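You operate a simulated robot arm through the tools that you are given. There is no shell and no other tool.

The job below is to be done with a simulated robot arm. You get a single attempt, and the scene is never put back.

## Task
Unwind the old yarn, then wind on green yarn to the length on the card.
Fine: press reset once between; the clip goes in the catch; leave the knob on wind.

It is judged by the outcome, as a careful person would: the job done as asked, and still so three seconds after it is handed in. It fails if anything else is knocked over, pushed out of place, dropped, spilled or broken.

## Robot
A 7-joint arm with a two-finger gripper, fixed in place. Base frame: the origin is on the floor under the middle of its stand, x ahead of it, y to its left, z up; the work surface is at about z = 0.8. Readings come in m, degrees, newtons and seconds.
With the tool pointing down near the work surface it reaches from about 0.38 to 0.68 m from the base axis. Its first joint turns from -143.0 to 143.0 degrees. Payload 1.47 kg.
The TCP is the grasp point between the finger pads, 0.016 m short of the fingertips. In the tool frame z runs along the fingers and y along their closing line. The gripper opens to 0.087 m; its body begins 0.055 m behind the TCP.
Orientation is that of the tool frame in the base frame, as a unit quaternion [w, x, y, z]. With the fingers straight down and closing along the base's y, the tool's x points along the base's -x, its y along +y and its z along -z.

## Interface
- The arm moves only by the tool jog_arm. Its argument "deltas" is a list of rows, each an object (a shift or turn left out is 0, a gripper value left out holds the last) with "dp": the shift along the tool's x, y, z in units of 250 mm (1.0 is 250 mm), a list of three; "rot": the turn, a rotation vector about the tool's x, y, z in units of 90 degrees (1.0 is 90 degrees), a list of three. In form: [{"dp": [tx, ty, tz], "rot": [ax, ay, az]}, ...]. A call has 1 to 20 rows; each row is the pose to reach, as a shift and turn from the pose commanded when the call began, along the tool's axes at that moment. "grip" is the opening in per cent of the stroke, from 0 (shut) to 100 (fully open), set as the call begins (left out, the last holds). A call with a number of a shift or a turn outside -1 to 1 is refused whole. Each row takes 0.2 s and may step no farther than 0.05 m and 8.6 degrees from the row before; otherwise, or with a gripper value out of range, the whole call is refused. A pose out of reach is approached as far as the arm can. The call stops where the force on the tool passes 40 N (or 10 N more than at its start, if that is more) or the arm is blocked; 0.2 s more then pass. Each finger travels about 0.045 m/s and halts on what it meets, pressing with about 28 N; the grip force reading is that of the motor and also rises with nothing between the fingers. The clock runs only during rows and for 0.2 s after the last one: add rows that repeat a pose to give the fingers time. It gives the time, the measured TCP pose, the force on the tool (base axes), the opening and the grip force at its end, in the units of the frame above (readings bear some noise), with the torque about the TCP (base axes, N m) and any sound that the robot's microphone picked up.
- Cameras (640 x 400 px; columns grow to the right, rows downward): "scene" is fixed at [0.399, -0.5021, 1.4103]; the picture's right is [0.23, 0.97, 0.00], its down [0.85, -0.20, -0.49] and it looks along [-0.48, 0.11, -0.87] (base axes); focal length 214 px, centre (320, 200). "wrist" rides on the gripper at [0.073, 0.012, -0.09] in the tool frame; the picture's right is [-0.16, 0.99, 0.00], its down [-0.72, -0.12, -0.68] and it looks along [-0.67, -0.11, 0.73] (tool axes); focal length 247 px, centre (320, 200). There is no depth. A picture from a camera that has moved, and an enlarged one, comes with that camera's place and axes in the base frame and with its lens.
- capture(camera): a new picture of that camera. The clock stands still meanwhile.
- lift_body(by): slides the trunk up (or, below 0, down) by that many m; the arm rides with it, the base frame stays. It gives what a move gives, with no picture.
- close_up(camera, box): a new picture of the part [left, top, right, bottom] of that camera's present view, enlarged. The clock stands still meanwhile.
- hand_in(): hands the job in; it is judged then, once.

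Nothing tells you positions but the pictures and the camera data. Unless the task says otherwise, let go and move clear before handing in.

The tools are called after "Emit:" by a JSON object that holds its "name" and its "arguments". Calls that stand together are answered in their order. jog_arm: Moves the arm, as the interface text tells. Its arguments: {"type":"object","properties":{"deltas":{"type":"array"},"grip":{"type":"number"}},"required":["deltas"]} The other tools are called the same way: lift_body (by) moves the trunk up or down; capture (camera) takes a picture; close_up (camera, box) takes an enlarged picture of a part of a camera's view; hand_in () hands the job in.

At the start:

```text
t: 0.0
ee_pos: [0.0709, -0.4504, 1.1692]
orientation: [0.0, 0.0, 1.0, 0.005]
force: [-0.1, 0.8, -1.2]
wrist_torque: [-0.03, -0.02, -0.01]
grip_width: 0.0871
grip_force: 0.0
trunk travel left (down, up): [-0.725, 0.515]
```

scene: 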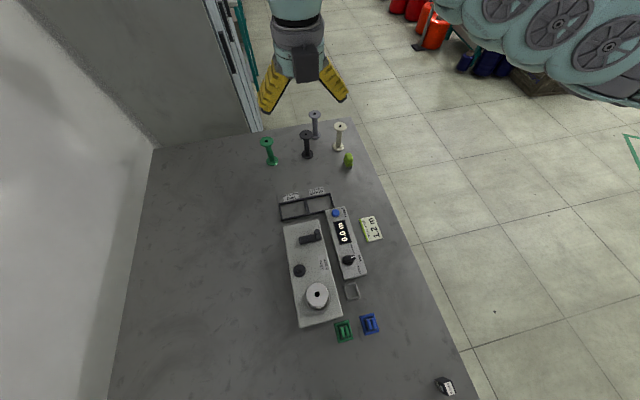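
wrist: 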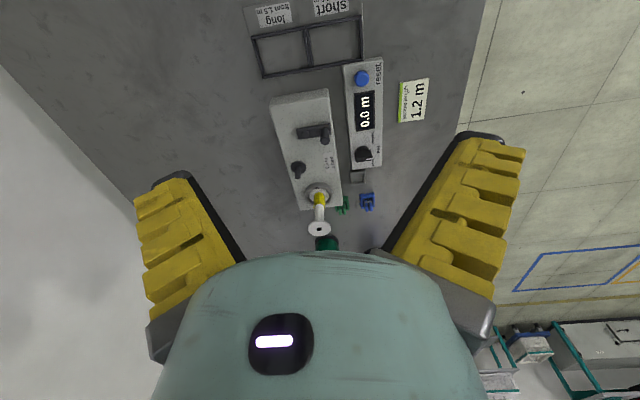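

I see a table with a winding machine, a counter box with a blue reset button and a knob, a card reading 1.2 m, several yarn spools, and some clips. I'll take enlarged pictures first to understand each part.

Emit:
{"name": "close_up", "arguments": {"camera": "scene", "box": [260, 180, 400, 270]}}

Emit:
{"name": "close_up", "arguments": {"camera": "scene", "box": [270, 260, 410, 350]}}

Emit:
{"name": "close_up", "arguments": {"camera": "scene", "box": [240, 95, 380, 185]}}

Emit:
{"name": "close_up", "arguments": {"camera": "wrist", "box": [230, 0, 450, 140]}}

Emit:
{"name": "close_up", "arguments": {"camera": "wrist", "box": [250, 110, 430, 260]}}

Emit:
{"name": "close_up", "arguments": {"camera": "scene", "box": [400, 350, 480, 400]}}

```text
4.44 times, centred on (330, 225) of scene
camera zoom: at [0.399, -0.5021, 1.4103], right [0.23, 0.97, 0.0], down [0.85, -0.2, -0.49], along [-0.48, 0.11, -0.87], focal length 953 px, centre (276, 89)
```

zoom: 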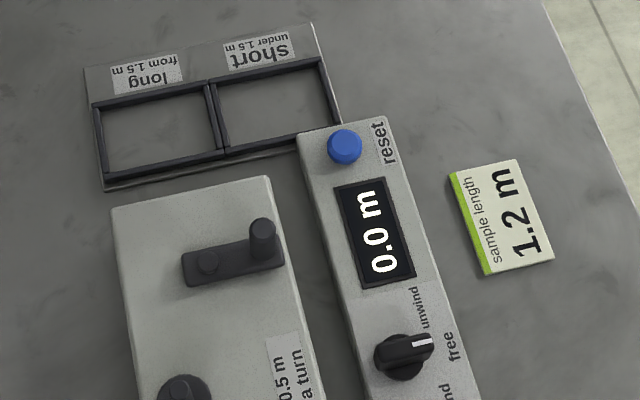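

```text
4.44 times, centred on (340, 305) of scene
camera zoom: at [0.399, -0.5021, 1.4103], right [0.23, 0.97, 0.0], down [0.85, -0.2, -0.49], along [-0.48, 0.11, -0.87], focal length 953 px, centre (231, -267)
```

zoom: 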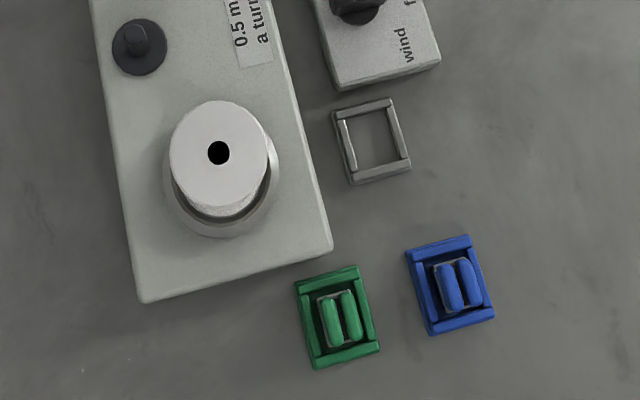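

```text
4.44 times, centred on (310, 140) of scene
camera zoom: at [0.399, -0.5021, 1.4103], right [0.23, 0.97, 0.0], down [0.85, -0.2, -0.49], along [-0.48, 0.11, -0.87], focal length 953 px, centre (364, 467)
```

zoom: 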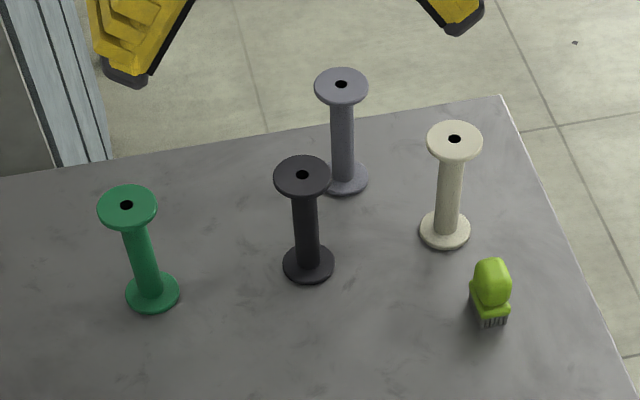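

```text
2.86 times, centred on (340, 70) of wrist
camera zoom: at [-0.0008, -0.439, 1.2586], right [0.16, 0.99, 0.01], down [0.72, -0.12, 0.68], along [0.67, -0.1, -0.73], focal length 706 px, centre (263, 571)
```

zoom: 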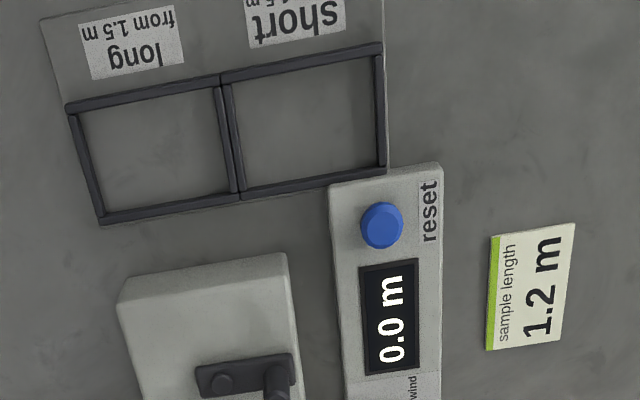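

```text
2.67 times, centred on (340, 185) of wrist
camera zoom: at [-0.0008, -0.439, 1.2586], right [0.16, 0.99, 0.01], down [0.72, -0.12, 0.68], along [0.67, -0.1, -0.73], focal length 659 px, centre (267, 240)
```

zoom: 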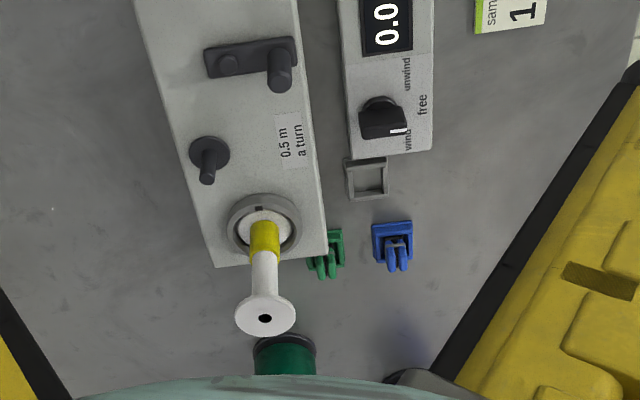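

```text
8.00 times, centred on (440, 375) of scene
camera zoom: at [0.399, -0.5021, 1.4103], right [0.23, 0.97, 0.0], down [0.85, -0.2, -0.49], along [-0.48, 0.11, -0.87], focal length 1716 px, centre (-640, -1200)
```

zoom: 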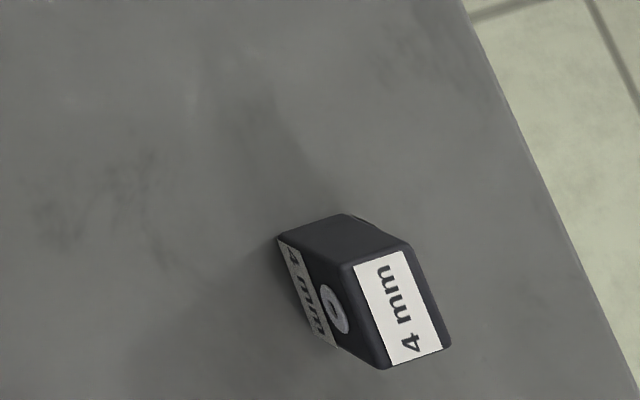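

I see the winder with its crank, a white spool carrying yellow yarn, the counter box at 0.0 m with the knob on free, a green and a blue clip, and an empty grey catch. I'll move the arm forward at a safe height to see the far end of the bench.

Emit:
{"name": "jog_arm", "arguments": {"deltas": [{"dp": [-0.18, 0, 0]}, {"dp": [-0.36, 0, 0]}, {"dp": [-0.54, 0, 0]}, {"dp": [-0.72, 0, 0]}]}}

Emit:
{"name": "capture", "arguments": {"camera": "wrist"}}

Emit:
{"name": "capture", "arguments": {"camera": "scene"}}

```text
t: 1.0
ee_pos: [0.2508, -0.4516, 1.1728]
orientation: [0.0, -0.001, 1.0, 0.001]
force: [-1.2, 0.3, 0.0]
wrist_torque: [-0.02, -0.05, 0.0]
grip_width: 0.0872
grip_force: 0.1
trunk travel left (down, up): [-0.725, 0.515]
```

```text
taken
camera wrist: at [0.179, -0.441, 1.262], right [0.16, 0.99, 0.0], down [0.72, -0.12, 0.68], along [0.67, -0.1, -0.73], focal length 247 px, centre (320, 200)
```

wrist: 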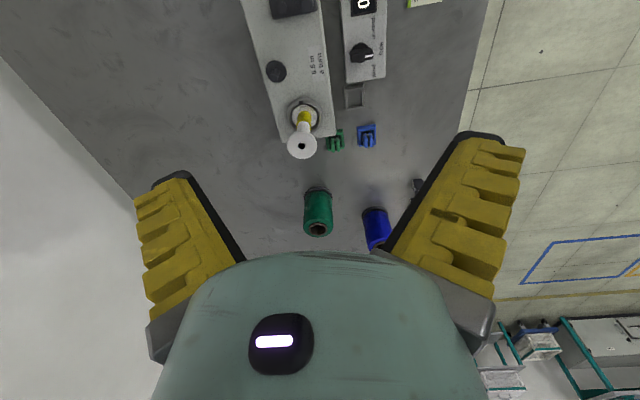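

```text
taken
```

scene: 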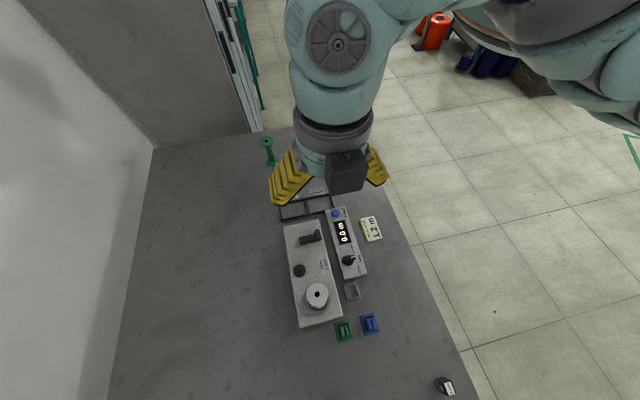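

Emit:
{"name": "close_up", "arguments": {"camera": "wrist", "box": [280, 80, 440, 180]}}

Emit:
{"name": "close_up", "arguments": {"camera": "wrist", "box": [270, 150, 430, 255]}}

Emit:
{"name": "close_up", "arguments": {"camera": "wrist", "box": [240, 0, 400, 100]}}

```text
4.00 times, centred on (360, 130) of wrist
camera zoom: at [0.179, -0.441, 1.262], right [0.16, 0.99, 0.0], down [0.72, -0.12, 0.68], along [0.67, -0.1, -0.73], focal length 988 px, centre (160, 480)
```

zoom: 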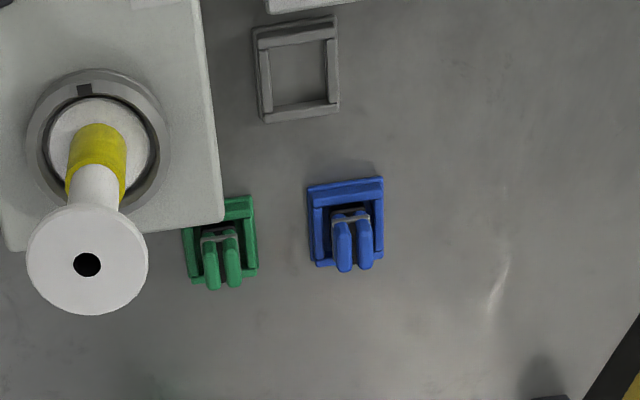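

```text
3.81 times, centred on (350, 202) of wrist
camera zoom: at [0.179, -0.441, 1.262], right [0.16, 0.99, 0.0], down [0.72, -0.12, 0.68], along [0.67, -0.1, -0.73], focal length 941 px, centre (206, 190)
```

zoom: 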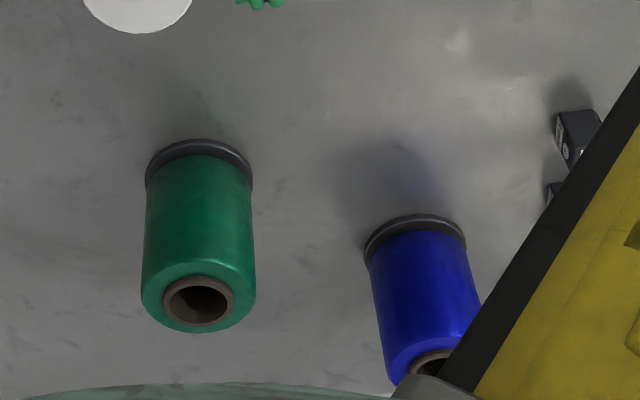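

```text
4.00 times, centred on (320, 50) of wrist
camera zoom: at [0.179, -0.441, 1.262], right [0.16, 0.99, 0.0], down [0.72, -0.12, 0.68], along [0.67, -0.1, -0.73], focal length 988 px, centre (320, 800)
```

zoom: 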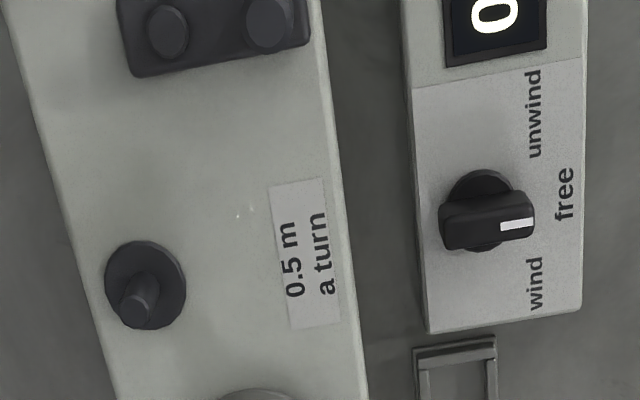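

The green and blue yarn cones stand at the far end (x about 0.6). The green clip sits in its dock near (0.43, -0.45), the grey catch is near (0.355, -0.407) and the knob near (0.28, -0.40). I'll drop back and lower for closer views to measure heights.

Emit:
{"name": "jog_arm", "arguments": {"deltas": [{"dp": [0.17, 0, 0.08]}, {"dp": [0.34, 0, 0.16]}, {"dp": [0.51, 0, 0.24]}, {"dp": [0.68, 0, 0.32]}, {"dp": [0.76, 0, 0.44]}]}}

Emit:
{"name": "capture", "arguments": {"camera": "wrist"}}

Emit:
{"name": "close_up", "arguments": {"camera": "wrist", "box": [220, 40, 420, 165]}}

Emit:
{"name": "close_up", "arguments": {"camera": "wrist", "box": [220, 120, 420, 245]}}

```text
t: 2.2
ee_pos: [0.0594, -0.4491, 1.0582]
orientation: [0.0, 0.0, 1.0, 0.004]
force: [-0.6, 0.1, -0.1]
wrist_torque: [0.04, 0.03, 0.01]
grip_width: 0.0871
grip_force: 0.0
trunk travel left (down, up): [-0.725, 0.515]
```

```text
taken
camera wrist: at [-0.0121, -0.4378, 1.1474], right [0.16, 0.99, 0.01], down [0.72, -0.12, 0.68], along [0.67, -0.1, -0.73], focal length 247 px, centre (320, 200)
```

wrist: 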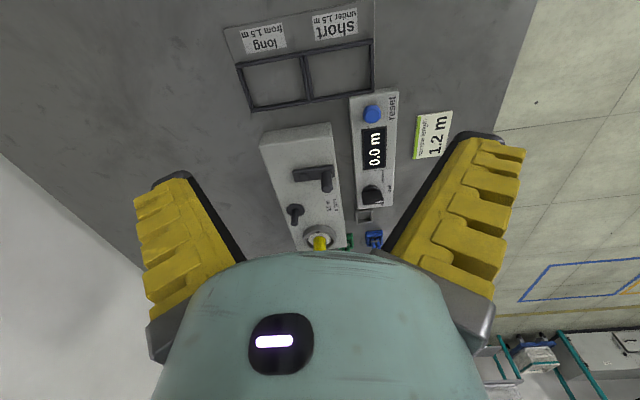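

```text
3.20 times, centred on (320, 102) of wrist
camera zoom: at [-0.0121, -0.4378, 1.1474], right [0.16, 0.99, 0.01], down [0.72, -0.12, 0.68], along [0.67, -0.1, -0.73], focal length 790 px, centre (320, 512)
```

zoom: 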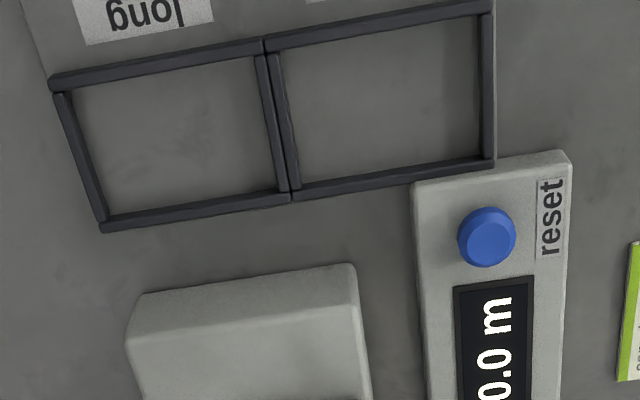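

```text
3.20 times, centred on (320, 182) of wrist
camera zoom: at [-0.0121, -0.4378, 1.1474], right [0.16, 0.99, 0.01], down [0.72, -0.12, 0.68], along [0.67, -0.1, -0.73], focal length 790 px, centre (320, 256)
```

zoom: 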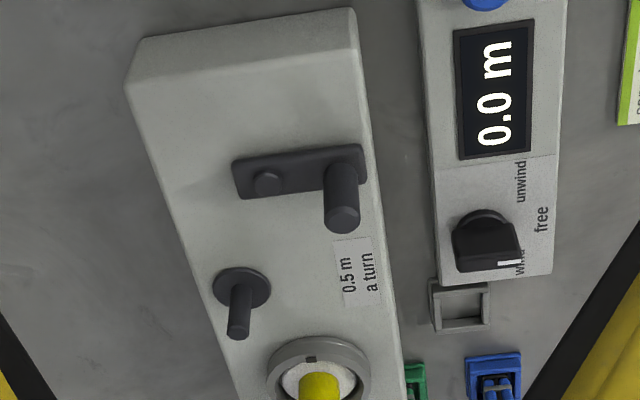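

The crank pivots near (0.203, -0.497) with its handle at (0.200, -0.462, top 0.895), and the knob ridge is near (0.276, -0.394, top about 0.841). I'll move over the knob, turning the tool 90° so the fingers can close across the ridge.

Emit:
{"name": "jog_arm", "arguments": {"deltas": [{"dp": [-0.072, 0.018, 0.02], "rot": [0, 0, 0.083]}, {"dp": [-0.144, 0.037, 0.039], "rot": [0, 0, 0.167]}, {"dp": [-0.217, 0.055, 0.058], "rot": [0, 0, 0.25]}, {"dp": [-0.289, 0.073, 0.077], "rot": [0, 0, 0.333]}, {"dp": [-0.361, 0.092, 0.097], "rot": [0, 0, 0.417]}, {"dp": [-0.433, 0.11, 0.116], "rot": [0, 0, 0.5]}, {"dp": [-0.505, 0.128, 0.135], "rot": [0, 0, 0.583]}, {"dp": [-0.577, 0.147, 0.155], "rot": [0, 0, 0.667]}, {"dp": [-0.65, 0.165, 0.174], "rot": [0, 0, 0.75]}, {"dp": [-0.722, 0.183, 0.193], "rot": [0, 0, 0.833]}, {"dp": [-0.794, 0.202, 0.213], "rot": [0, 0, 0.917]}, {"dp": [-0.866, 0.22, 0.232], "rot": [0, 0, 1.0]}], "grip": 45}}

Emit:
{"name": "capture", "arguments": {"camera": "wrist"}}

Emit:
{"name": "capture", "arguments": {"camera": "scene"}}

```text
t: 4.8
ee_pos: [0.2809, -0.4139, 0.9921]
orientation: [-0.004, 0.708, 0.707, 0.005]
force: [0.6, -0.1, -0.8]
wrist_torque: [0.01, 0.04, 0.03]
grip_width: 0.0448
grip_force: 3.5
out of reach, approached as far as the arm can: row 7, 8, 9, 10, 11, 12
trunk travel left (down, up): [-0.725, 0.515]
```

```text
taken
camera wrist: at [0.2939, -0.3414, 1.0817], right [0.99, -0.16, 0.0], down [-0.12, -0.73, 0.67], along [-0.11, -0.66, -0.74], focal length 247 px, centre (320, 200)
```

wrist: 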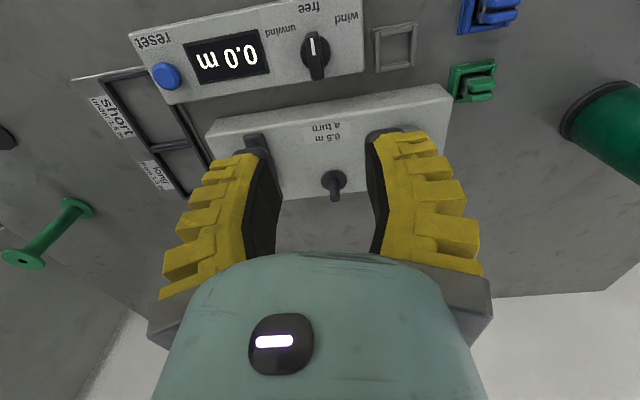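

```text
taken
```

scene: 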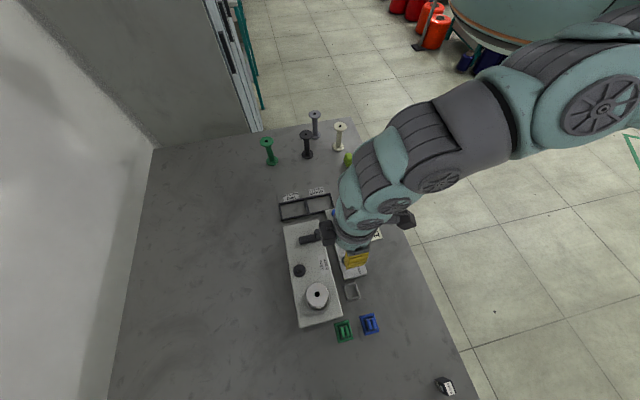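

The winder, counter and docks are all in view, but the arm stopped about 20 mm short of the spot above the knob. I'll give a null move to see whether it settles, then adjust the trunk if needed.

Emit:
{"name": "jog_arm", "arguments": {"deltas": [{"dp": [0, 0, 0]}, {"dp": [0, 0, 0]}]}}

```text
t: 5.4
ee_pos: [0.2814, -0.4132, 0.9921]
orientation: [-0.004, 0.707, 0.707, 0.004]
force: [0.0, 0.1, 0.2]
wrist_torque: [0.01, -0.02, -0.02]
grip_width: 0.0448
grip_force: 4.5
trunk travel left (down, up): [-0.725, 0.515]
```

Emit:
{"name": "lift_body", "arguments": {"by": 0.1}}

Emit:
{"name": "jog_arm", "arguments": {"deltas": [{"dp": [0.02, 0, 0.1]}, {"dp": [0.04, -0.01, 0.2]}, {"dp": [0.06, -0.02, 0.3]}, {"dp": [0.08, -0.02, 0.4]}]}}

```text
t: 6.7
ee_pos: [0.2806, -0.4122, 1.092]
orientation: [-0.005, 0.707, 0.707, 0.004]
force: [0.5, -0.8, 0.0]
wrist_torque: [0.02, 0.05, 0.06]
grip_width: 0.0447
grip_force: 4.6
trunk travel left (down, up): [-0.825, 0.415]
```

```text
t: 7.7
ee_pos: [0.2741, -0.3915, 0.99]
orientation: [-0.005, 0.707, 0.707, 0.004]
force: [-0.7, -1.1, 0.9]
wrist_torque: [0.02, -0.01, -0.02]
grip_width: 0.0451
grip_force: 4.4
trunk travel left (down, up): [-0.825, 0.415]
```

Raising the trunk fixed the reach, and the tool should now be just above the knob. I'll check the alignment in the wrist view.

Emit:
{"name": "capture", "arguments": {"camera": "wrist"}}

Emit:
{"name": "close_up", "arguments": {"camera": "wrist", "box": [220, 20, 420, 145]}}

Emit:
{"name": "close_up", "arguments": {"camera": "scene", "box": [280, 160, 440, 260]}}

```text
taken
camera wrist: at [0.2877, -0.3193, 1.0797], right [0.99, -0.16, 0.0], down [-0.11, -0.73, 0.67], along [-0.11, -0.66, -0.74], focal length 247 px, centre (320, 200)
```

wrist: 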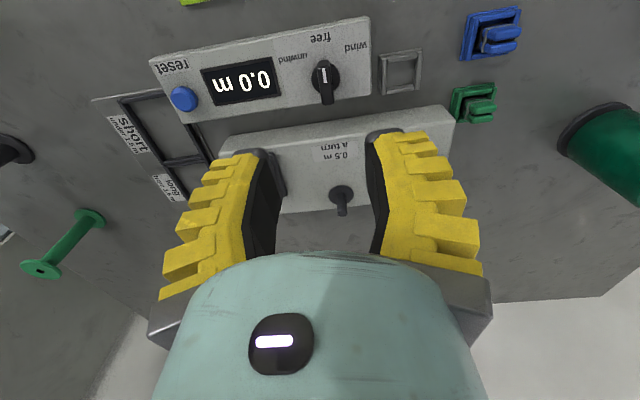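

```text
3.20 times, centred on (320, 82) of wrist
camera zoom: at [0.2877, -0.3193, 1.0797], right [0.99, -0.16, 0.0], down [-0.11, -0.73, 0.67], along [-0.11, -0.66, -0.74], focal length 790 px, centre (320, 576)
```

zoom: 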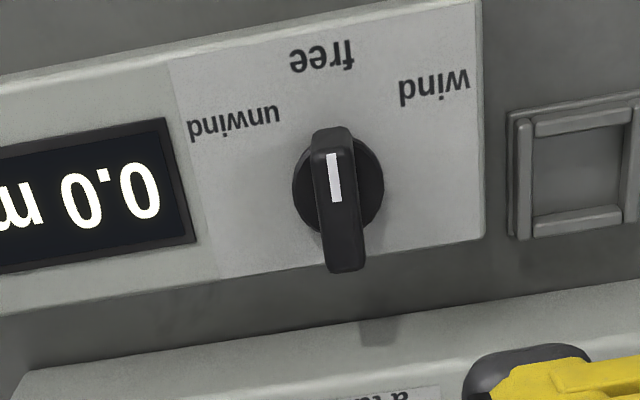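

```text
4.00 times, centred on (360, 210) of scene
camera zoom: at [0.399, -0.5021, 1.4103], right [0.23, 0.97, 0.0], down [0.85, -0.2, -0.49], along [-0.48, 0.11, -0.87], focal length 858 px, centre (160, 160)
```

zoom: 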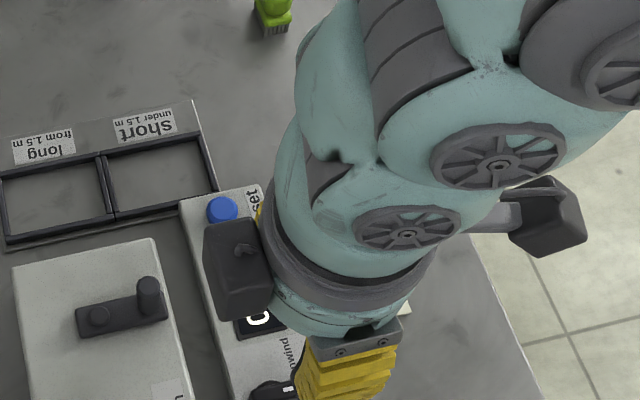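

The knob centre works out at about (0.280, -0.392) with the ridge along y, on free. I'll raise the trunk for reach, come down to 0.88 above the knob, and check before going lower.

Emit:
{"name": "lift_body", "arguments": {"by": 0.12}}

Emit:
{"name": "jog_arm", "arguments": {"deltas": [{"dp": [-0.003, 0.005, 0.184], "rot": [0, -0.0081, 0]}, {"dp": [-0.006, 0.01, 0.368], "rot": [0, -0.0081, 0]}, {"dp": [-0.009, 0.015, 0.552], "rot": [0, -0.0081, 0]}, {"dp": [-0.012, 0.019, 0.736], "rot": [0, -0.0081, 0]}, {"dp": [-0.0156, 0.0228, 0.92], "rot": [0, -0.0081, 0]}]}}

Emit:
{"name": "capture", "arguments": {"camera": "wrist"}}

```text
t: 9.2
ee_pos: [0.2757, -0.3911, 1.1098]
orientation: [-0.004, 0.708, 0.707, 0.004]
force: [0.5, -0.6, 0.3]
wrist_torque: [-0.02, 0.02, -0.03]
grip_width: 0.0448
grip_force: 4.2
trunk travel left (down, up): [-0.945, 0.295]
```

```text
t: 10.4
ee_pos: [0.2754, -0.3552, 0.9684]
orientation: [0.0, 0.708, 0.706, -0.001]
force: [-0.1, 0.6, 0.2]
wrist_torque: [-0.03, -0.02, -0.02]
grip_width: 0.0447
grip_force: 3.7
out of reach, approached as far as the arm can: row 3, 4, 5
trunk travel left (down, up): [-0.945, 0.295]
```

```text
taken
camera wrist: at [0.2884, -0.2822, 1.0578], right [0.99, -0.16, 0.0], down [-0.12, -0.72, 0.68], along [-0.11, -0.67, -0.73], focal length 247 px, centre (320, 200)
```

wrist: 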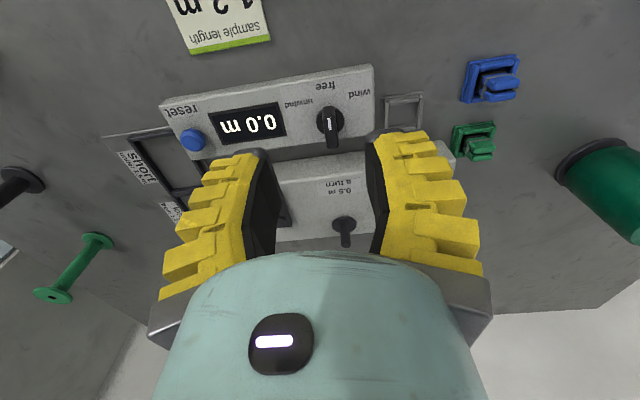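

The raised trunk puts the arm at its limit going down, so the better trunk height is lower. I'll jog the arm up while lowering the trunk in steps, keeping the fingers well above everything.

Emit:
{"name": "jog_arm", "arguments": {"deltas": [{"dp": [-0.03, 0.005, -0.18]}, {"dp": [-0.06, 0.01, -0.36]}, {"dp": [-0.09, 0.01, -0.54]}, {"dp": [-0.12, 0.012, -0.72]}, {"dp": [-0.145, 0.014, -0.88]}]}}

Emit:
{"name": "lift_body", "arguments": {"by": -0.2}}

```text
t: 11.6
ee_pos: [0.2828, -0.4021, 1.1872]
orientation: [0.003, 0.707, 0.708, 0.0]
force: [0.7, -0.9, 1.6]
wrist_torque: [0.05, 0.07, -0.02]
grip_width: 0.045
grip_force: 3.9
out of reach, approached as far as the arm can: row 5
trunk travel left (down, up): [-0.945, 0.295]
```

```text
t: 13.8
ee_pos: [0.2808, -0.399, 0.987]
orientation: [0.0, 0.708, 0.707, -0.001]
force: [0.3, -0.7, 0.3]
wrist_torque: [0.01, 0.0, -0.01]
grip_width: 0.0448
grip_force: 3.7
trunk travel left (down, up): [-0.745, 0.495]
```

The trunk is now near its starting height with the tool at (0.281, -0.399, 0.987). I'll come down over the knob to z about 0.88 and look.

Emit:
{"name": "jog_arm", "arguments": {"deltas": [{"dp": [0.013, -0.002, 0.11]}, {"dp": [0.026, -0.005, 0.22]}, {"dp": [0.026, -0.005, 0.33]}, {"dp": [0.026, -0.005, 0.428]}, {"dp": [0.026, -0.005, 0.428]}]}}

Emit:
{"name": "capture", "arguments": {"camera": "wrist"}}

Emit:
{"name": "capture", "arguments": {"camera": "scene"}}

```text
t: 15.0
ee_pos: [0.2804, -0.3947, 0.8787]
orientation: [0.0, 0.707, 0.707, 0.001]
force: [0.7, -0.5, -0.4]
wrist_torque: [-0.02, 0.0, -0.01]
grip_width: 0.0449
grip_force: 4.2
trunk travel left (down, up): [-0.745, 0.495]
```

```text
taken
camera wrist: at [0.2921, -0.3209, 0.9675], right [0.99, -0.16, 0.0], down [-0.12, -0.72, 0.68], along [-0.11, -0.67, -0.73], focal length 247 px, centre (320, 200)
```

wrist: 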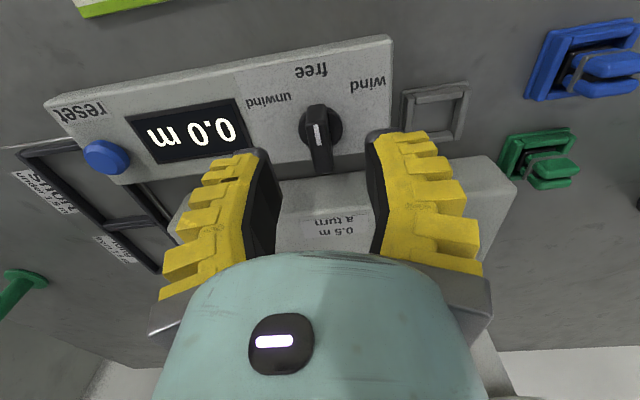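

```text
taken
```

scene: 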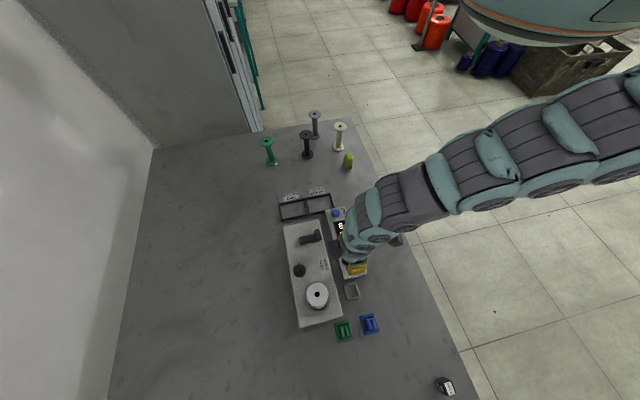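

Emit:
{"name": "close_up", "arguments": {"camera": "wrist", "box": [240, 80, 400, 180]}}

```text
4.00 times, centred on (320, 130) of wrist
camera zoom: at [0.2921, -0.3209, 0.9675], right [0.99, -0.16, 0.0], down [-0.12, -0.72, 0.68], along [-0.11, -0.67, -0.73], focal length 988 px, centre (320, 480)
```

zoom: 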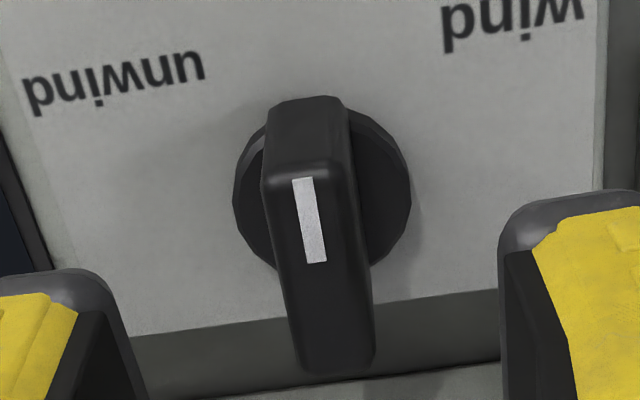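

The knob is centred between the fingers at (0.280, -0.392), still on free. I'll lower until the tips are just above the disk and close on the ridge.

Emit:
{"name": "jog_arm", "arguments": {"deltas": [{"dp": [0.008, 0, 0.06]}, {"dp": [0.01, 0, 0.114]}, {"dp": [0.01, 0, 0.114]}]}}

Emit:
{"name": "jog_arm", "arguments": {"deltas": [{"dp": [0, 0, 0]}, {"dp": [0, 0, 0]}, {"dp": [0, 0, 0]}, {"dp": [0, 0, 0]}], "grip": 0}}

Emit:
{"name": "close_up", "arguments": {"camera": "wrist", "box": [240, 80, 400, 180]}}

```text
t: 15.8
ee_pos: [0.2801, -0.3912, 0.8504]
orientation: [0.0, 0.707, 0.707, 0.0]
force: [-0.3, -0.2, 0.4]
wrist_torque: [0.0, -0.01, 0.0]
grip_width: 0.0447
grip_force: 4.7
trunk travel left (down, up): [-0.745, 0.495]
```

```text
t: 16.8
ee_pos: [0.2792, -0.3911, 0.851]
orientation: [0.0, 0.708, 0.707, 0.0]
force: [-0.4, 5.3, 12.6]
wrist_torque: [-0.06, 0.03, -0.02]
grip_width: 0.0081
grip_force: 30.0
trunk travel left (down, up): [-0.745, 0.495]
```

```text
4.00 times, centred on (320, 130) of wrist
camera zoom: at [0.2925, -0.3186, 0.9402], right [0.99, -0.16, 0.0], down [-0.12, -0.72, 0.68], along [-0.11, -0.67, -0.73], focal length 988 px, centre (320, 480)
```

zoom: 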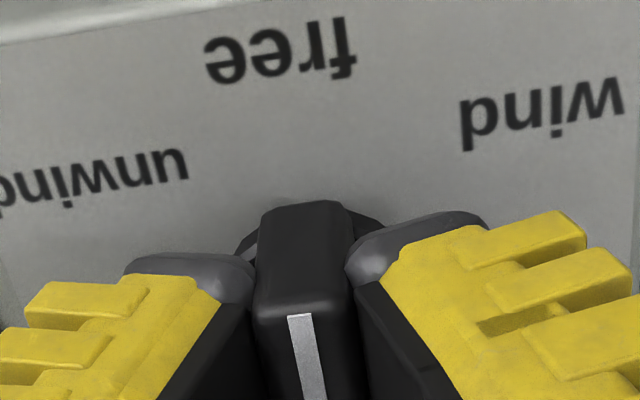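

The ridge is held (8 mm wide). I'll turn it counter-clockwise toward unwind in small steps.

Emit:
{"name": "jog_arm", "arguments": {"deltas": [{"rot": [0, 0, -0.08]}, {"rot": [0, 0, -0.16]}, {"rot": [0, 0, -0.24]}, {"rot": [0, 0, -0.32]}, {"rot": [0, 0, -0.4]}, {"rot": [0, 0, -0.48]}, {"rot": [0, 0, -0.5]}]}}

Emit:
{"name": "close_up", "arguments": {"camera": "wrist", "box": [220, 60, 420, 185]}}

Emit:
{"name": "capture", "arguments": {"camera": "wrist"}}

```text
t: 18.4
ee_pos: [0.2789, -0.3925, 0.8499]
orientation: [0.0, 0.382, 0.924, -0.001]
force: [-2.1, 2.7, 12.8]
wrist_torque: [-0.07, -0.07, -0.03]
grip_width: 0.0084
grip_force: 30.2
trunk travel left (down, up): [-0.745, 0.495]
```

```text
3.20 times, centred on (320, 122) of wrist
camera zoom: at [0.2366, -0.3321, 0.9399], right [0.81, 0.59, 0.0], down [0.43, -0.59, 0.68], along [0.4, -0.55, -0.73], focal length 790 px, centre (320, 448)
```

zoom: 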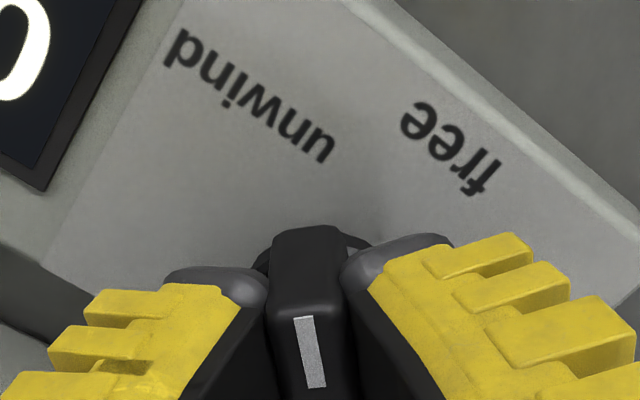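

```text
taken
camera wrist: at [0.2366, -0.3321, 0.9399], right [0.81, 0.59, 0.0], down [0.43, -0.59, 0.68], along [0.4, -0.55, -0.73], focal length 247 px, centre (320, 200)
```

wrist: 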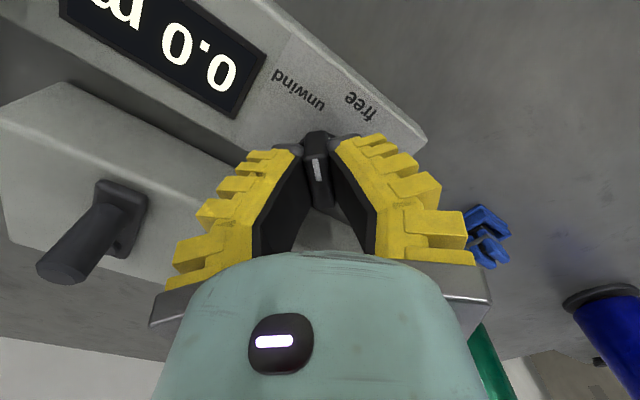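

Emit:
{"name": "jog_arm", "arguments": {"deltas": [{"rot": [0, 0, -0.06]}, {"rot": [0, 0, -0.11]}, {"rot": [0, 0, -0.11]}]}}

Emit:
{"name": "close_up", "arguments": {"camera": "wrist", "box": [220, 60, 420, 185]}}

```text
t: 19.2
ee_pos: [0.2798, -0.3924, 0.8508]
orientation: [-0.001, 0.302, 0.953, 0.0]
force: [-1.1, 0.5, 11.2]
wrist_torque: [-0.12, -0.15, -0.67]
grip_width: 0.011
grip_force: 30.1
trunk travel left (down, up): [-0.745, 0.495]
```

```text
3.20 times, centred on (320, 122) of wrist
camera zoom: at [0.2277, -0.3408, 0.9399], right [0.7, 0.72, 0.0], down [0.53, -0.51, 0.68], along [0.49, -0.47, -0.73], focal length 790 px, centre (320, 448)
```

zoom: 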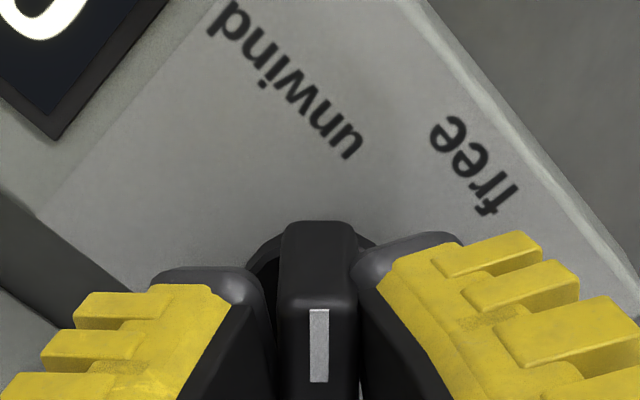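

The torque rose, so the knob is against its stop on the unwind side. I'll ease back slightly, open the fingers and rise to check the pointer.

Emit:
{"name": "jog_arm", "arguments": {"deltas": [{"rot": [0, 0, 0.06]}, {"rot": [0, 0, 0.06]}]}}

Emit:
{"name": "jog_arm", "arguments": {"deltas": [{"dp": [0, 0, 0]}, {"dp": [0, 0, 0]}, {"dp": [0, 0, 0]}], "grip": 40}}

Emit:
{"name": "jog_arm", "arguments": {"deltas": [{"dp": [0, 0, -0.1]}, {"dp": [0, 0, -0.2]}, {"dp": [0, 0, -0.36]}, {"dp": [0, 0, -0.48]}]}}

Emit:
{"name": "capture", "arguments": {"camera": "wrist"}}

Emit:
{"name": "close_up", "arguments": {"camera": "wrist", "box": [220, 20, 420, 145]}}

```text
t: 19.8
ee_pos: [0.2794, -0.3925, 0.8505]
orientation: [0.001, 0.346, 0.938, -0.001]
force: [2.2, -0.8, 8.4]
wrist_torque: [-0.01, -0.02, -0.46]
grip_width: 0.0072
grip_force: 29.5
trunk travel left (down, up): [-0.745, 0.495]
```

```text
t: 20.6
ee_pos: [0.2798, -0.3917, 0.8495]
orientation: [-0.001, 0.346, 0.938, 0.0]
force: [1.2, -0.8, 0.2]
wrist_torque: [-0.03, -0.01, -0.01]
grip_width: 0.0408
grip_force: 4.4
trunk travel left (down, up): [-0.745, 0.495]
```

```text
t: 21.6
ee_pos: [0.282, -0.3916, 0.9716]
orientation: [0.0, 0.344, 0.939, -0.001]
force: [3.2, -4.2, 4.9]
wrist_torque: [0.33, 0.31, -0.01]
grip_width: 0.0409
grip_force: 4.0
trunk travel left (down, up): [-0.745, 0.495]
```

```text
taken
camera wrist: at [0.2344, -0.3351, 1.0602], right [0.76, 0.65, 0.0], down [0.48, -0.56, 0.68], along [0.44, -0.52, -0.73], focal length 247 px, centre (320, 200)
```

wrist: 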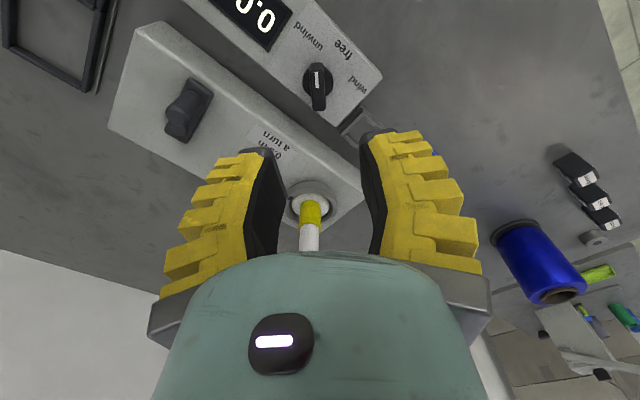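

```text
3.20 times, centred on (320, 82) of wrist
camera zoom: at [0.2344, -0.3351, 1.0602], right [0.76, 0.65, 0.0], down [0.48, -0.56, 0.68], along [0.44, -0.52, -0.73], focal length 790 px, centre (320, 576)
```

zoom: 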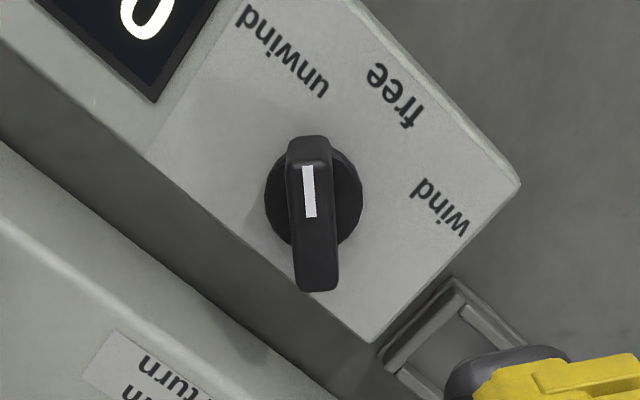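

The pointer now sits on unwind (about 46° round). Next I'll move above the crank handle at about (0.200, -0.462) and check its position.

Emit:
{"name": "jog_arm", "arguments": {"deltas": [{"dp": [0.017, -0.107, 0.016]}, {"dp": [0.034, -0.214, 0.032]}, {"dp": [0.051, -0.32, 0.05]}, {"dp": [0.069, -0.427, 0.066]}, {"dp": [0.069, -0.427, 0.066]}], "grip": 45}}

Emit:
{"name": "capture", "arguments": {"camera": "wrist"}}

Emit:
{"name": "capture", "arguments": {"camera": "scene"}}

```text
t: 22.8
ee_pos: [0.1975, -0.4604, 0.9524]
orientation: [0.0, 0.346, 0.938, 0.0]
force: [0.2, -0.6, -1.3]
wrist_torque: [-0.02, 0.0, 0.02]
grip_width: 0.0449
grip_force: 3.9
trunk travel left (down, up): [-0.745, 0.495]
```

```text
taken
camera wrist: at [0.1498, -0.4042, 1.0422], right [0.76, 0.65, 0.0], down [0.47, -0.56, 0.68], along [0.44, -0.52, -0.73], focal length 247 px, centre (320, 200)
```

wrist: 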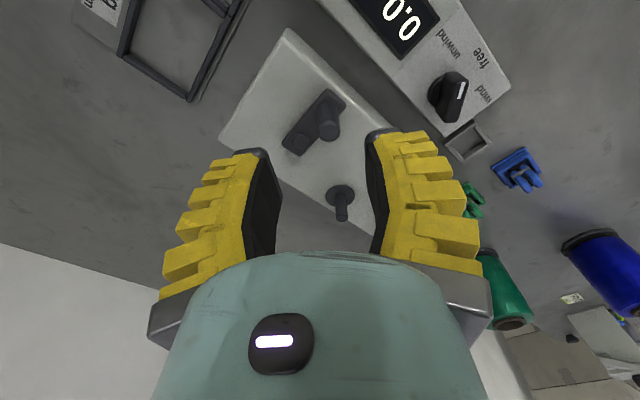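

```text
taken
```

scene: 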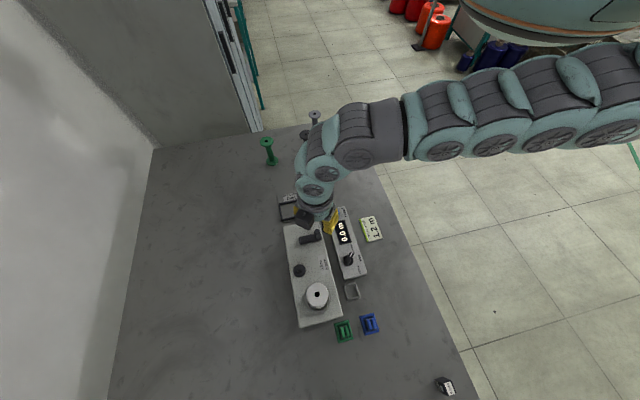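

Emit:
{"name": "close_up", "arguments": {"camera": "wrist", "box": [240, 60, 400, 160]}}

Emit:
{"name": "close_up", "arguments": {"camera": "scene", "box": [260, 180, 400, 270]}}

```text
4.00 times, centred on (320, 110) of wrist
camera zoom: at [0.1498, -0.4042, 1.0422], right [0.76, 0.65, 0.0], down [0.47, -0.56, 0.68], along [0.44, -0.52, -0.73], focal length 988 px, centre (320, 560)
```

zoom: 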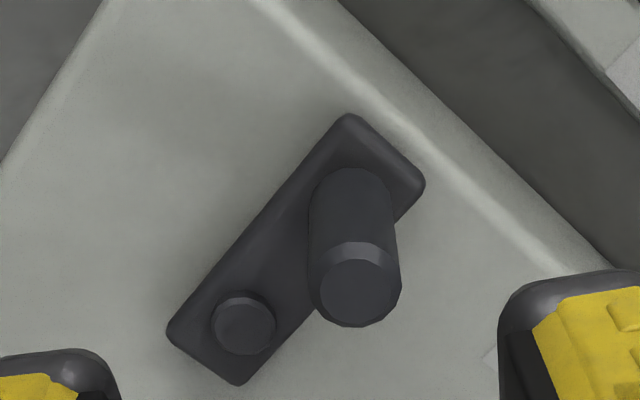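

```text
4.44 times, centred on (330, 225) of scene
camera zoom: at [0.399, -0.5021, 1.4103], right [0.23, 0.97, 0.0], down [0.85, -0.2, -0.49], along [-0.48, 0.11, -0.87], focal length 953 px, centre (276, 89)
```

zoom: 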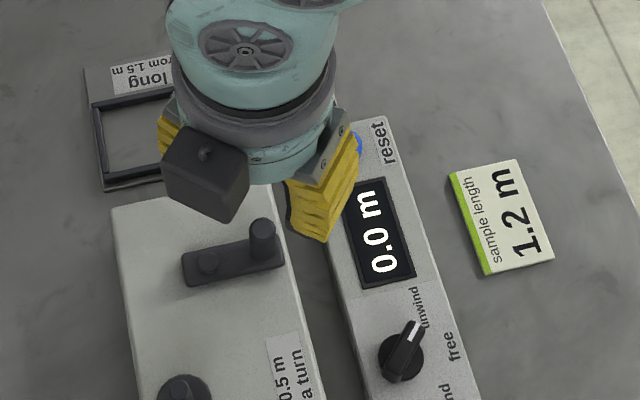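

The display and card are visible from the scene camera, and the handle is at about (0.2035, -0.460). I'll lower around it and grip.

Emit:
{"name": "jog_arm", "arguments": {"deltas": [{"dp": [-0.017, 0.017, 0.07]}, {"dp": [-0.017, 0.017, 0.16]}, {"dp": [-0.017, 0.017, 0.25]}, {"dp": [-0.017, 0.017, 0.264]}]}}

Emit:
{"name": "close_up", "arguments": {"camera": "wrist", "box": [200, 90, 440, 240]}}

```text
t: 23.8
ee_pos: [0.2054, -0.4507, 0.9003]
orientation: [-0.001, 0.347, 0.938, 0.0]
force: [-0.5, 0.1, -0.7]
wrist_torque: [0.01, -0.04, -0.01]
grip_width: 0.0452
grip_force: 3.7
out of reach, approached as far as the arm can: row 3, 4
trunk travel left (down, up): [-0.745, 0.495]
```

```text
2.67 times, centred on (320, 165) of wrist
camera zoom: at [0.1587, -0.3942, 0.9898], right [0.76, 0.65, 0.0], down [0.48, -0.56, 0.68], along [0.44, -0.52, -0.73], focal length 659 px, centre (320, 293)
```

zoom: 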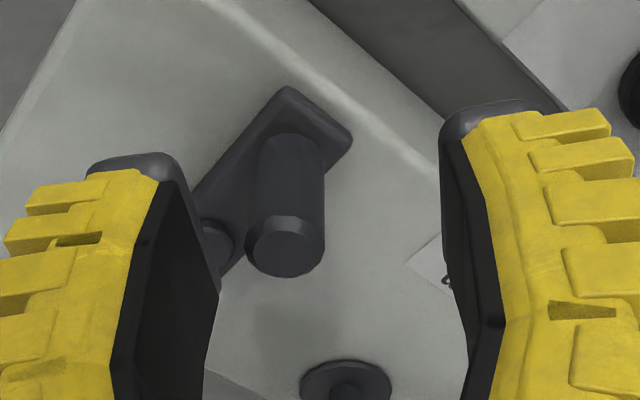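

The arm ran out of reach coming down here, so I need the trunk lower. I'll rise, drop the trunk, and come down again with the handle between the fingers.

Emit:
{"name": "jog_arm", "arguments": {"deltas": [{"dp": [0, 0, -0.14]}, {"dp": [-0.009, -0.016, -0.28]}, {"dp": [-0.018, -0.033, -0.4]}, {"dp": [-0.018, -0.033, -0.52]}]}}

Emit:
{"name": "lift_body", "arguments": {"by": -0.1}}

```text
t: 24.8
ee_pos: [0.2063, -0.4619, 1.0327]
orientation: [0.0, 0.346, 0.938, 0.0]
force: [0.0, -0.4, 0.0]
wrist_torque: [-0.01, -0.02, 0.0]
grip_width: 0.0449
grip_force: 4.0
trunk travel left (down, up): [-0.745, 0.495]
```

```text
t: 26.1
ee_pos: [0.2064, -0.4608, 0.9322]
orientation: [0.001, 0.346, 0.938, 0.0]
force: [0.2, -0.4, -0.4]
wrist_torque: [0.0, -0.03, 0.03]
grip_width: 0.0451
grip_force: 3.6
trunk travel left (down, up): [-0.645, 0.595]
```

Emit:
{"name": "jog_arm", "arguments": {"deltas": [{"dp": [0, 0, -0.14]}, {"dp": [0, 0, -0.28]}]}}

Emit:
{"name": "lift_body", "arguments": {"by": -0.07}}

Emit:
{"name": "jog_arm", "arguments": {"deltas": [{"dp": [0.01, -0.103, 0]}, {"dp": [0.0, -0.2, 0]}, {"dp": [-0.12, -0.09, 0]}, {"dp": [-0.2, 0.0, 0]}, {"dp": [-0.1, 0.1, 0]}, {"dp": [0, 0, 0]}, {"dp": [0, 0, 0]}]}}

```text
t: 26.7
ee_pos: [0.2062, -0.459, 1.0006]
orientation: [-0.001, 0.346, 0.938, 0.001]
force: [0.5, 0.2, 0.4]
wrist_torque: [0.01, -0.01, 0.01]
grip_width: 0.045
grip_force: 3.8
trunk travel left (down, up): [-0.645, 0.595]
```

```text
t: 27.8
ee_pos: [0.2043, -0.4579, 0.9313]
orientation: [0.0, 0.346, 0.938, 0.0]
force: [0.2, 0.0, 0.0]
wrist_torque: [0.01, -0.01, -0.05]
grip_width: 0.0451
grip_force: 4.5
trunk travel left (down, up): [-0.575, 0.665]
```

```text
t: 29.4
ee_pos: [0.2053, -0.46, 0.9305]
orientation: [0.0, 0.346, 0.938, 0.0]
force: [0.3, 0.0, 0.6]
wrist_torque: [0.03, 0.01, 0.0]
grip_width: 0.0448
grip_force: 4.2
trunk travel left (down, up): [-0.575, 0.665]
```

All points of the crank circle are reachable at this trunk height. I'll check the alignment, then lower and grip.

Emit:
{"name": "jog_arm", "arguments": {"deltas": [{"dp": [0.006, -0.005, 0.09]}, {"dp": [0.006, -0.005, 0.178]}, {"dp": [0.006, -0.005, 0.178]}]}}

Emit:
{"name": "close_up", "arguments": {"camera": "wrist", "box": [200, 90, 440, 240]}}

```text
t: 30.2
ee_pos: [0.2026, -0.4599, 0.8858]
orientation: [0.0, 0.347, 0.938, 0.0]
force: [-0.2, 0.2, 0.1]
wrist_torque: [0.0, 0.04, -0.01]
grip_width: 0.0449
grip_force: 4.0
trunk travel left (down, up): [-0.575, 0.665]
```

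```text
2.67 times, centred on (320, 165) of wrist
camera zoom: at [0.1562, -0.4032, 0.9752], right [0.76, 0.65, 0.0], down [0.48, -0.56, 0.68], along [0.44, -0.52, -0.73], focal length 659 px, centre (320, 293)
```

zoom: 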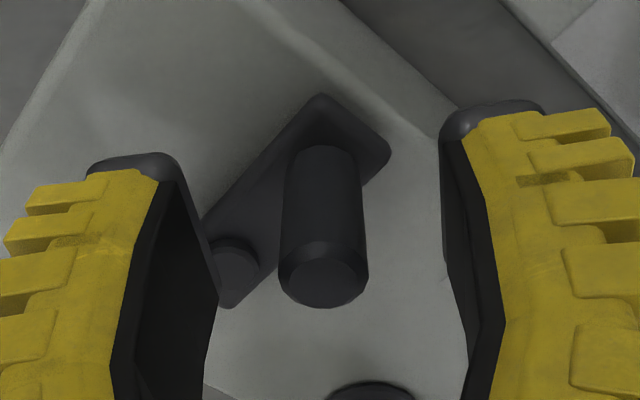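

The handle sits centred between the fingers. I'll close on it now.

Emit:
{"name": "jog_arm", "arguments": {"deltas": [{"dp": [-0.006, 0, 0]}, {"dp": [-0.006, 0, 0]}, {"dp": [-0.006, 0, 0]}, {"dp": [-0.006, 0, 0]}], "grip": 0}}

Emit:
{"name": "close_up", "arguments": {"camera": "scene", "box": [260, 180, 400, 270]}}

```text
t: 31.2
ee_pos: [0.2044, -0.4611, 0.8863]
orientation: [-0.001, 0.346, 0.938, -0.002]
force: [1.0, -2.5, -1.3]
wrist_torque: [-0.03, -0.06, -0.01]
grip_width: 0.008
grip_force: 30.1
trunk travel left (down, up): [-0.575, 0.665]
```

```text
4.44 times, centred on (330, 225) of scene
camera zoom: at [0.399, -0.5021, 1.4103], right [0.23, 0.97, 0.0], down [0.85, -0.2, -0.49], along [-0.48, 0.11, -0.87], focal length 953 px, centre (276, 89)
```

zoom: 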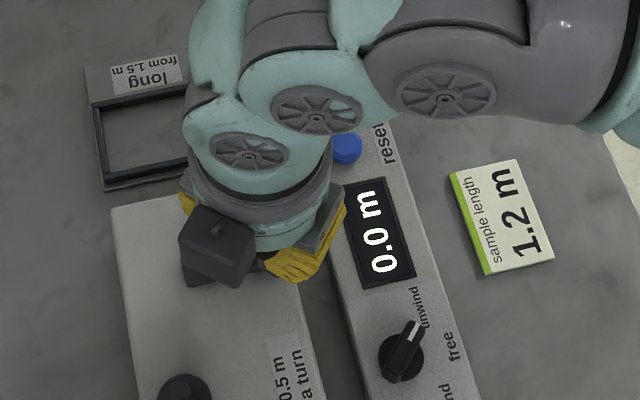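

The handle is gripped and the display reads 0.0 m with the knob on unwind. I'll try turning the crank 45° clockwise and watch the display and force.

Emit:
{"name": "jog_arm", "arguments": {"deltas": [{"dp": [-0.0298, 0.0193, 0]}, {"dp": [-0.0636, 0.0303, 0]}, {"dp": [-0.099, 0.0322, 0]}, {"dp": [-0.099, 0.0322, 0]}]}}

Emit:
{"name": "close_up", "arguments": {"camera": "scene", "box": [260, 180, 400, 270]}}

Emit:
{"name": "capture", "arguments": {"camera": "wrist"}}

```text
t: 32.2
ee_pos: [0.2286, -0.4705, 0.8867]
orientation: [0.001, 0.346, 0.938, 0.0]
force: [-0.2, -1.2, 2.5]
wrist_torque: [0.15, 0.25, 0.02]
grip_width: 0.0077
grip_force: 30.0
trunk travel left (down, up): [-0.575, 0.665]
```

```text
4.44 times, centred on (330, 225) of scene
camera zoom: at [0.399, -0.5021, 1.4103], right [0.23, 0.97, 0.0], down [0.85, -0.2, -0.49], along [-0.48, 0.11, -0.87], focal length 953 px, centre (276, 89)
```

zoom: 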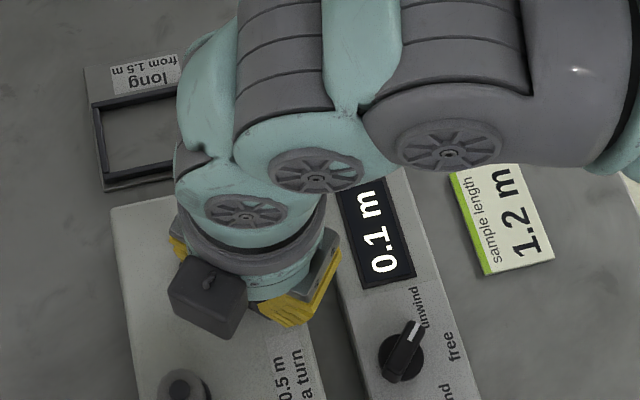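

```text
taken
camera wrist: at [0.1813, -0.4136, 0.9756], right [0.76, 0.65, 0.0], down [0.48, -0.56, 0.68], along [0.44, -0.52, -0.73], focal length 247 px, centre (320, 200)
```

wrist: 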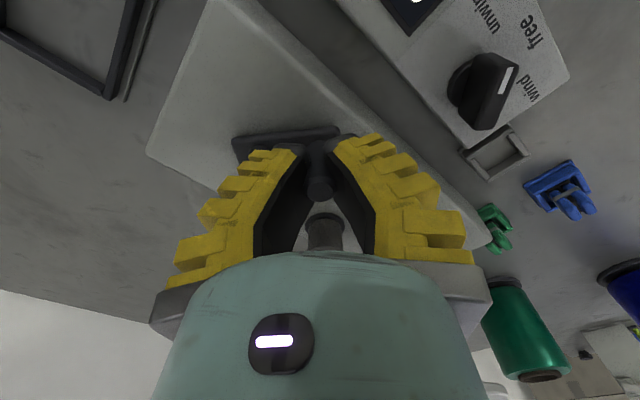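

The crank turns freely and the counter moved to 0.1 m, so it counts as it unwinds. I'll go on another half turn and look at the spool.

Emit:
{"name": "jog_arm", "arguments": {"deltas": [{"dp": [-0.0414, -0.0099, 0]}, {"dp": [-0.0776, -0.0322, 0]}, {"dp": [-0.1053, -0.0645, 0]}, {"dp": [-0.1216, -0.1038, 0]}, {"dp": [-0.1249, -0.1463, 0]}, {"dp": [-0.115, -0.1876, 0]}, {"dp": [-0.0927, -0.2239, 0]}, {"dp": [-0.0604, -0.2515, 0]}, {"dp": [-0.0211, -0.2678, 0]}, {"dp": [0.0214, -0.2712, 0]}, {"dp": [0.0214, -0.2712, 0]}]}}

Emit:
{"name": "capture", "arguments": {"camera": "scene"}}

Emit:
{"name": "close_up", "arguments": {"camera": "scene", "box": [260, 180, 400, 270]}}

Emit:
{"name": "capture", "arguments": {"camera": "wrist"}}

```text
t: 34.0
ee_pos: [0.2358, -0.5056, 0.8942]
orientation: [0.01, 0.337, 0.941, 0.004]
force: [10.5, -4.0, -6.2]
wrist_torque: [-0.18, -0.25, 0.03]
grip_width: 0.0061
grip_force: 30.3
out of reach, approached as far as the arm can: row 4, 5, 6, 7, 8, 9
trunk travel left (down, up): [-0.575, 0.665]
stopped in row 9: the force on the tool passed its limit at 44 N (the readings are from after the stop); the commanded pose is now the measured one
```

```text
taken
```

scene: 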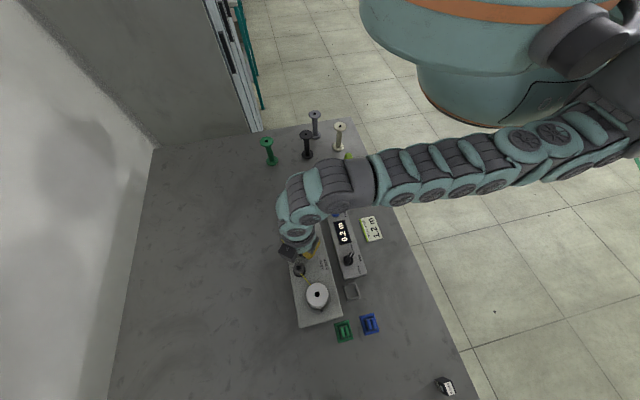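

```text
4.44 times, centred on (330, 225) of scene
camera zoom: at [0.399, -0.5021, 1.4103], right [0.23, 0.97, 0.0], down [0.85, -0.2, -0.49], along [-0.48, 0.11, -0.87], focal length 953 px, centre (276, 89)
```

zoom: 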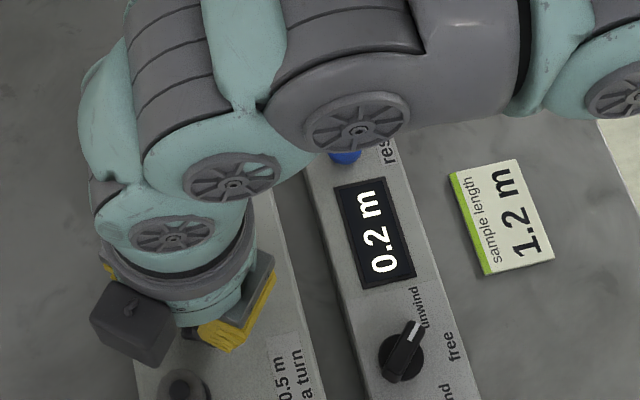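

```text
taken
camera wrist: at [0.1868, -0.4503, 0.9821], right [0.75, 0.66, 0.02], down [0.47, -0.55, 0.69], along [0.47, -0.51, -0.72], focal length 247 px, centre (320, 200)
```

wrist: 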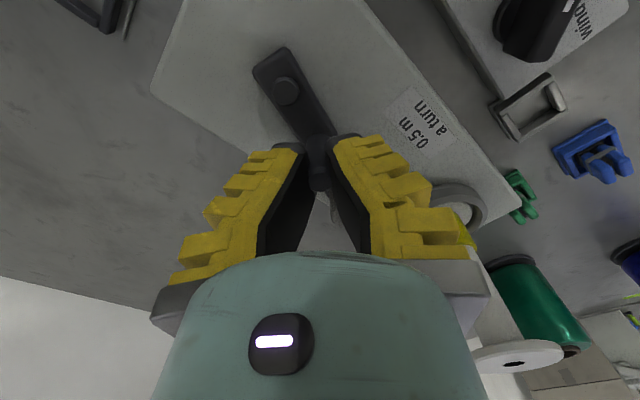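

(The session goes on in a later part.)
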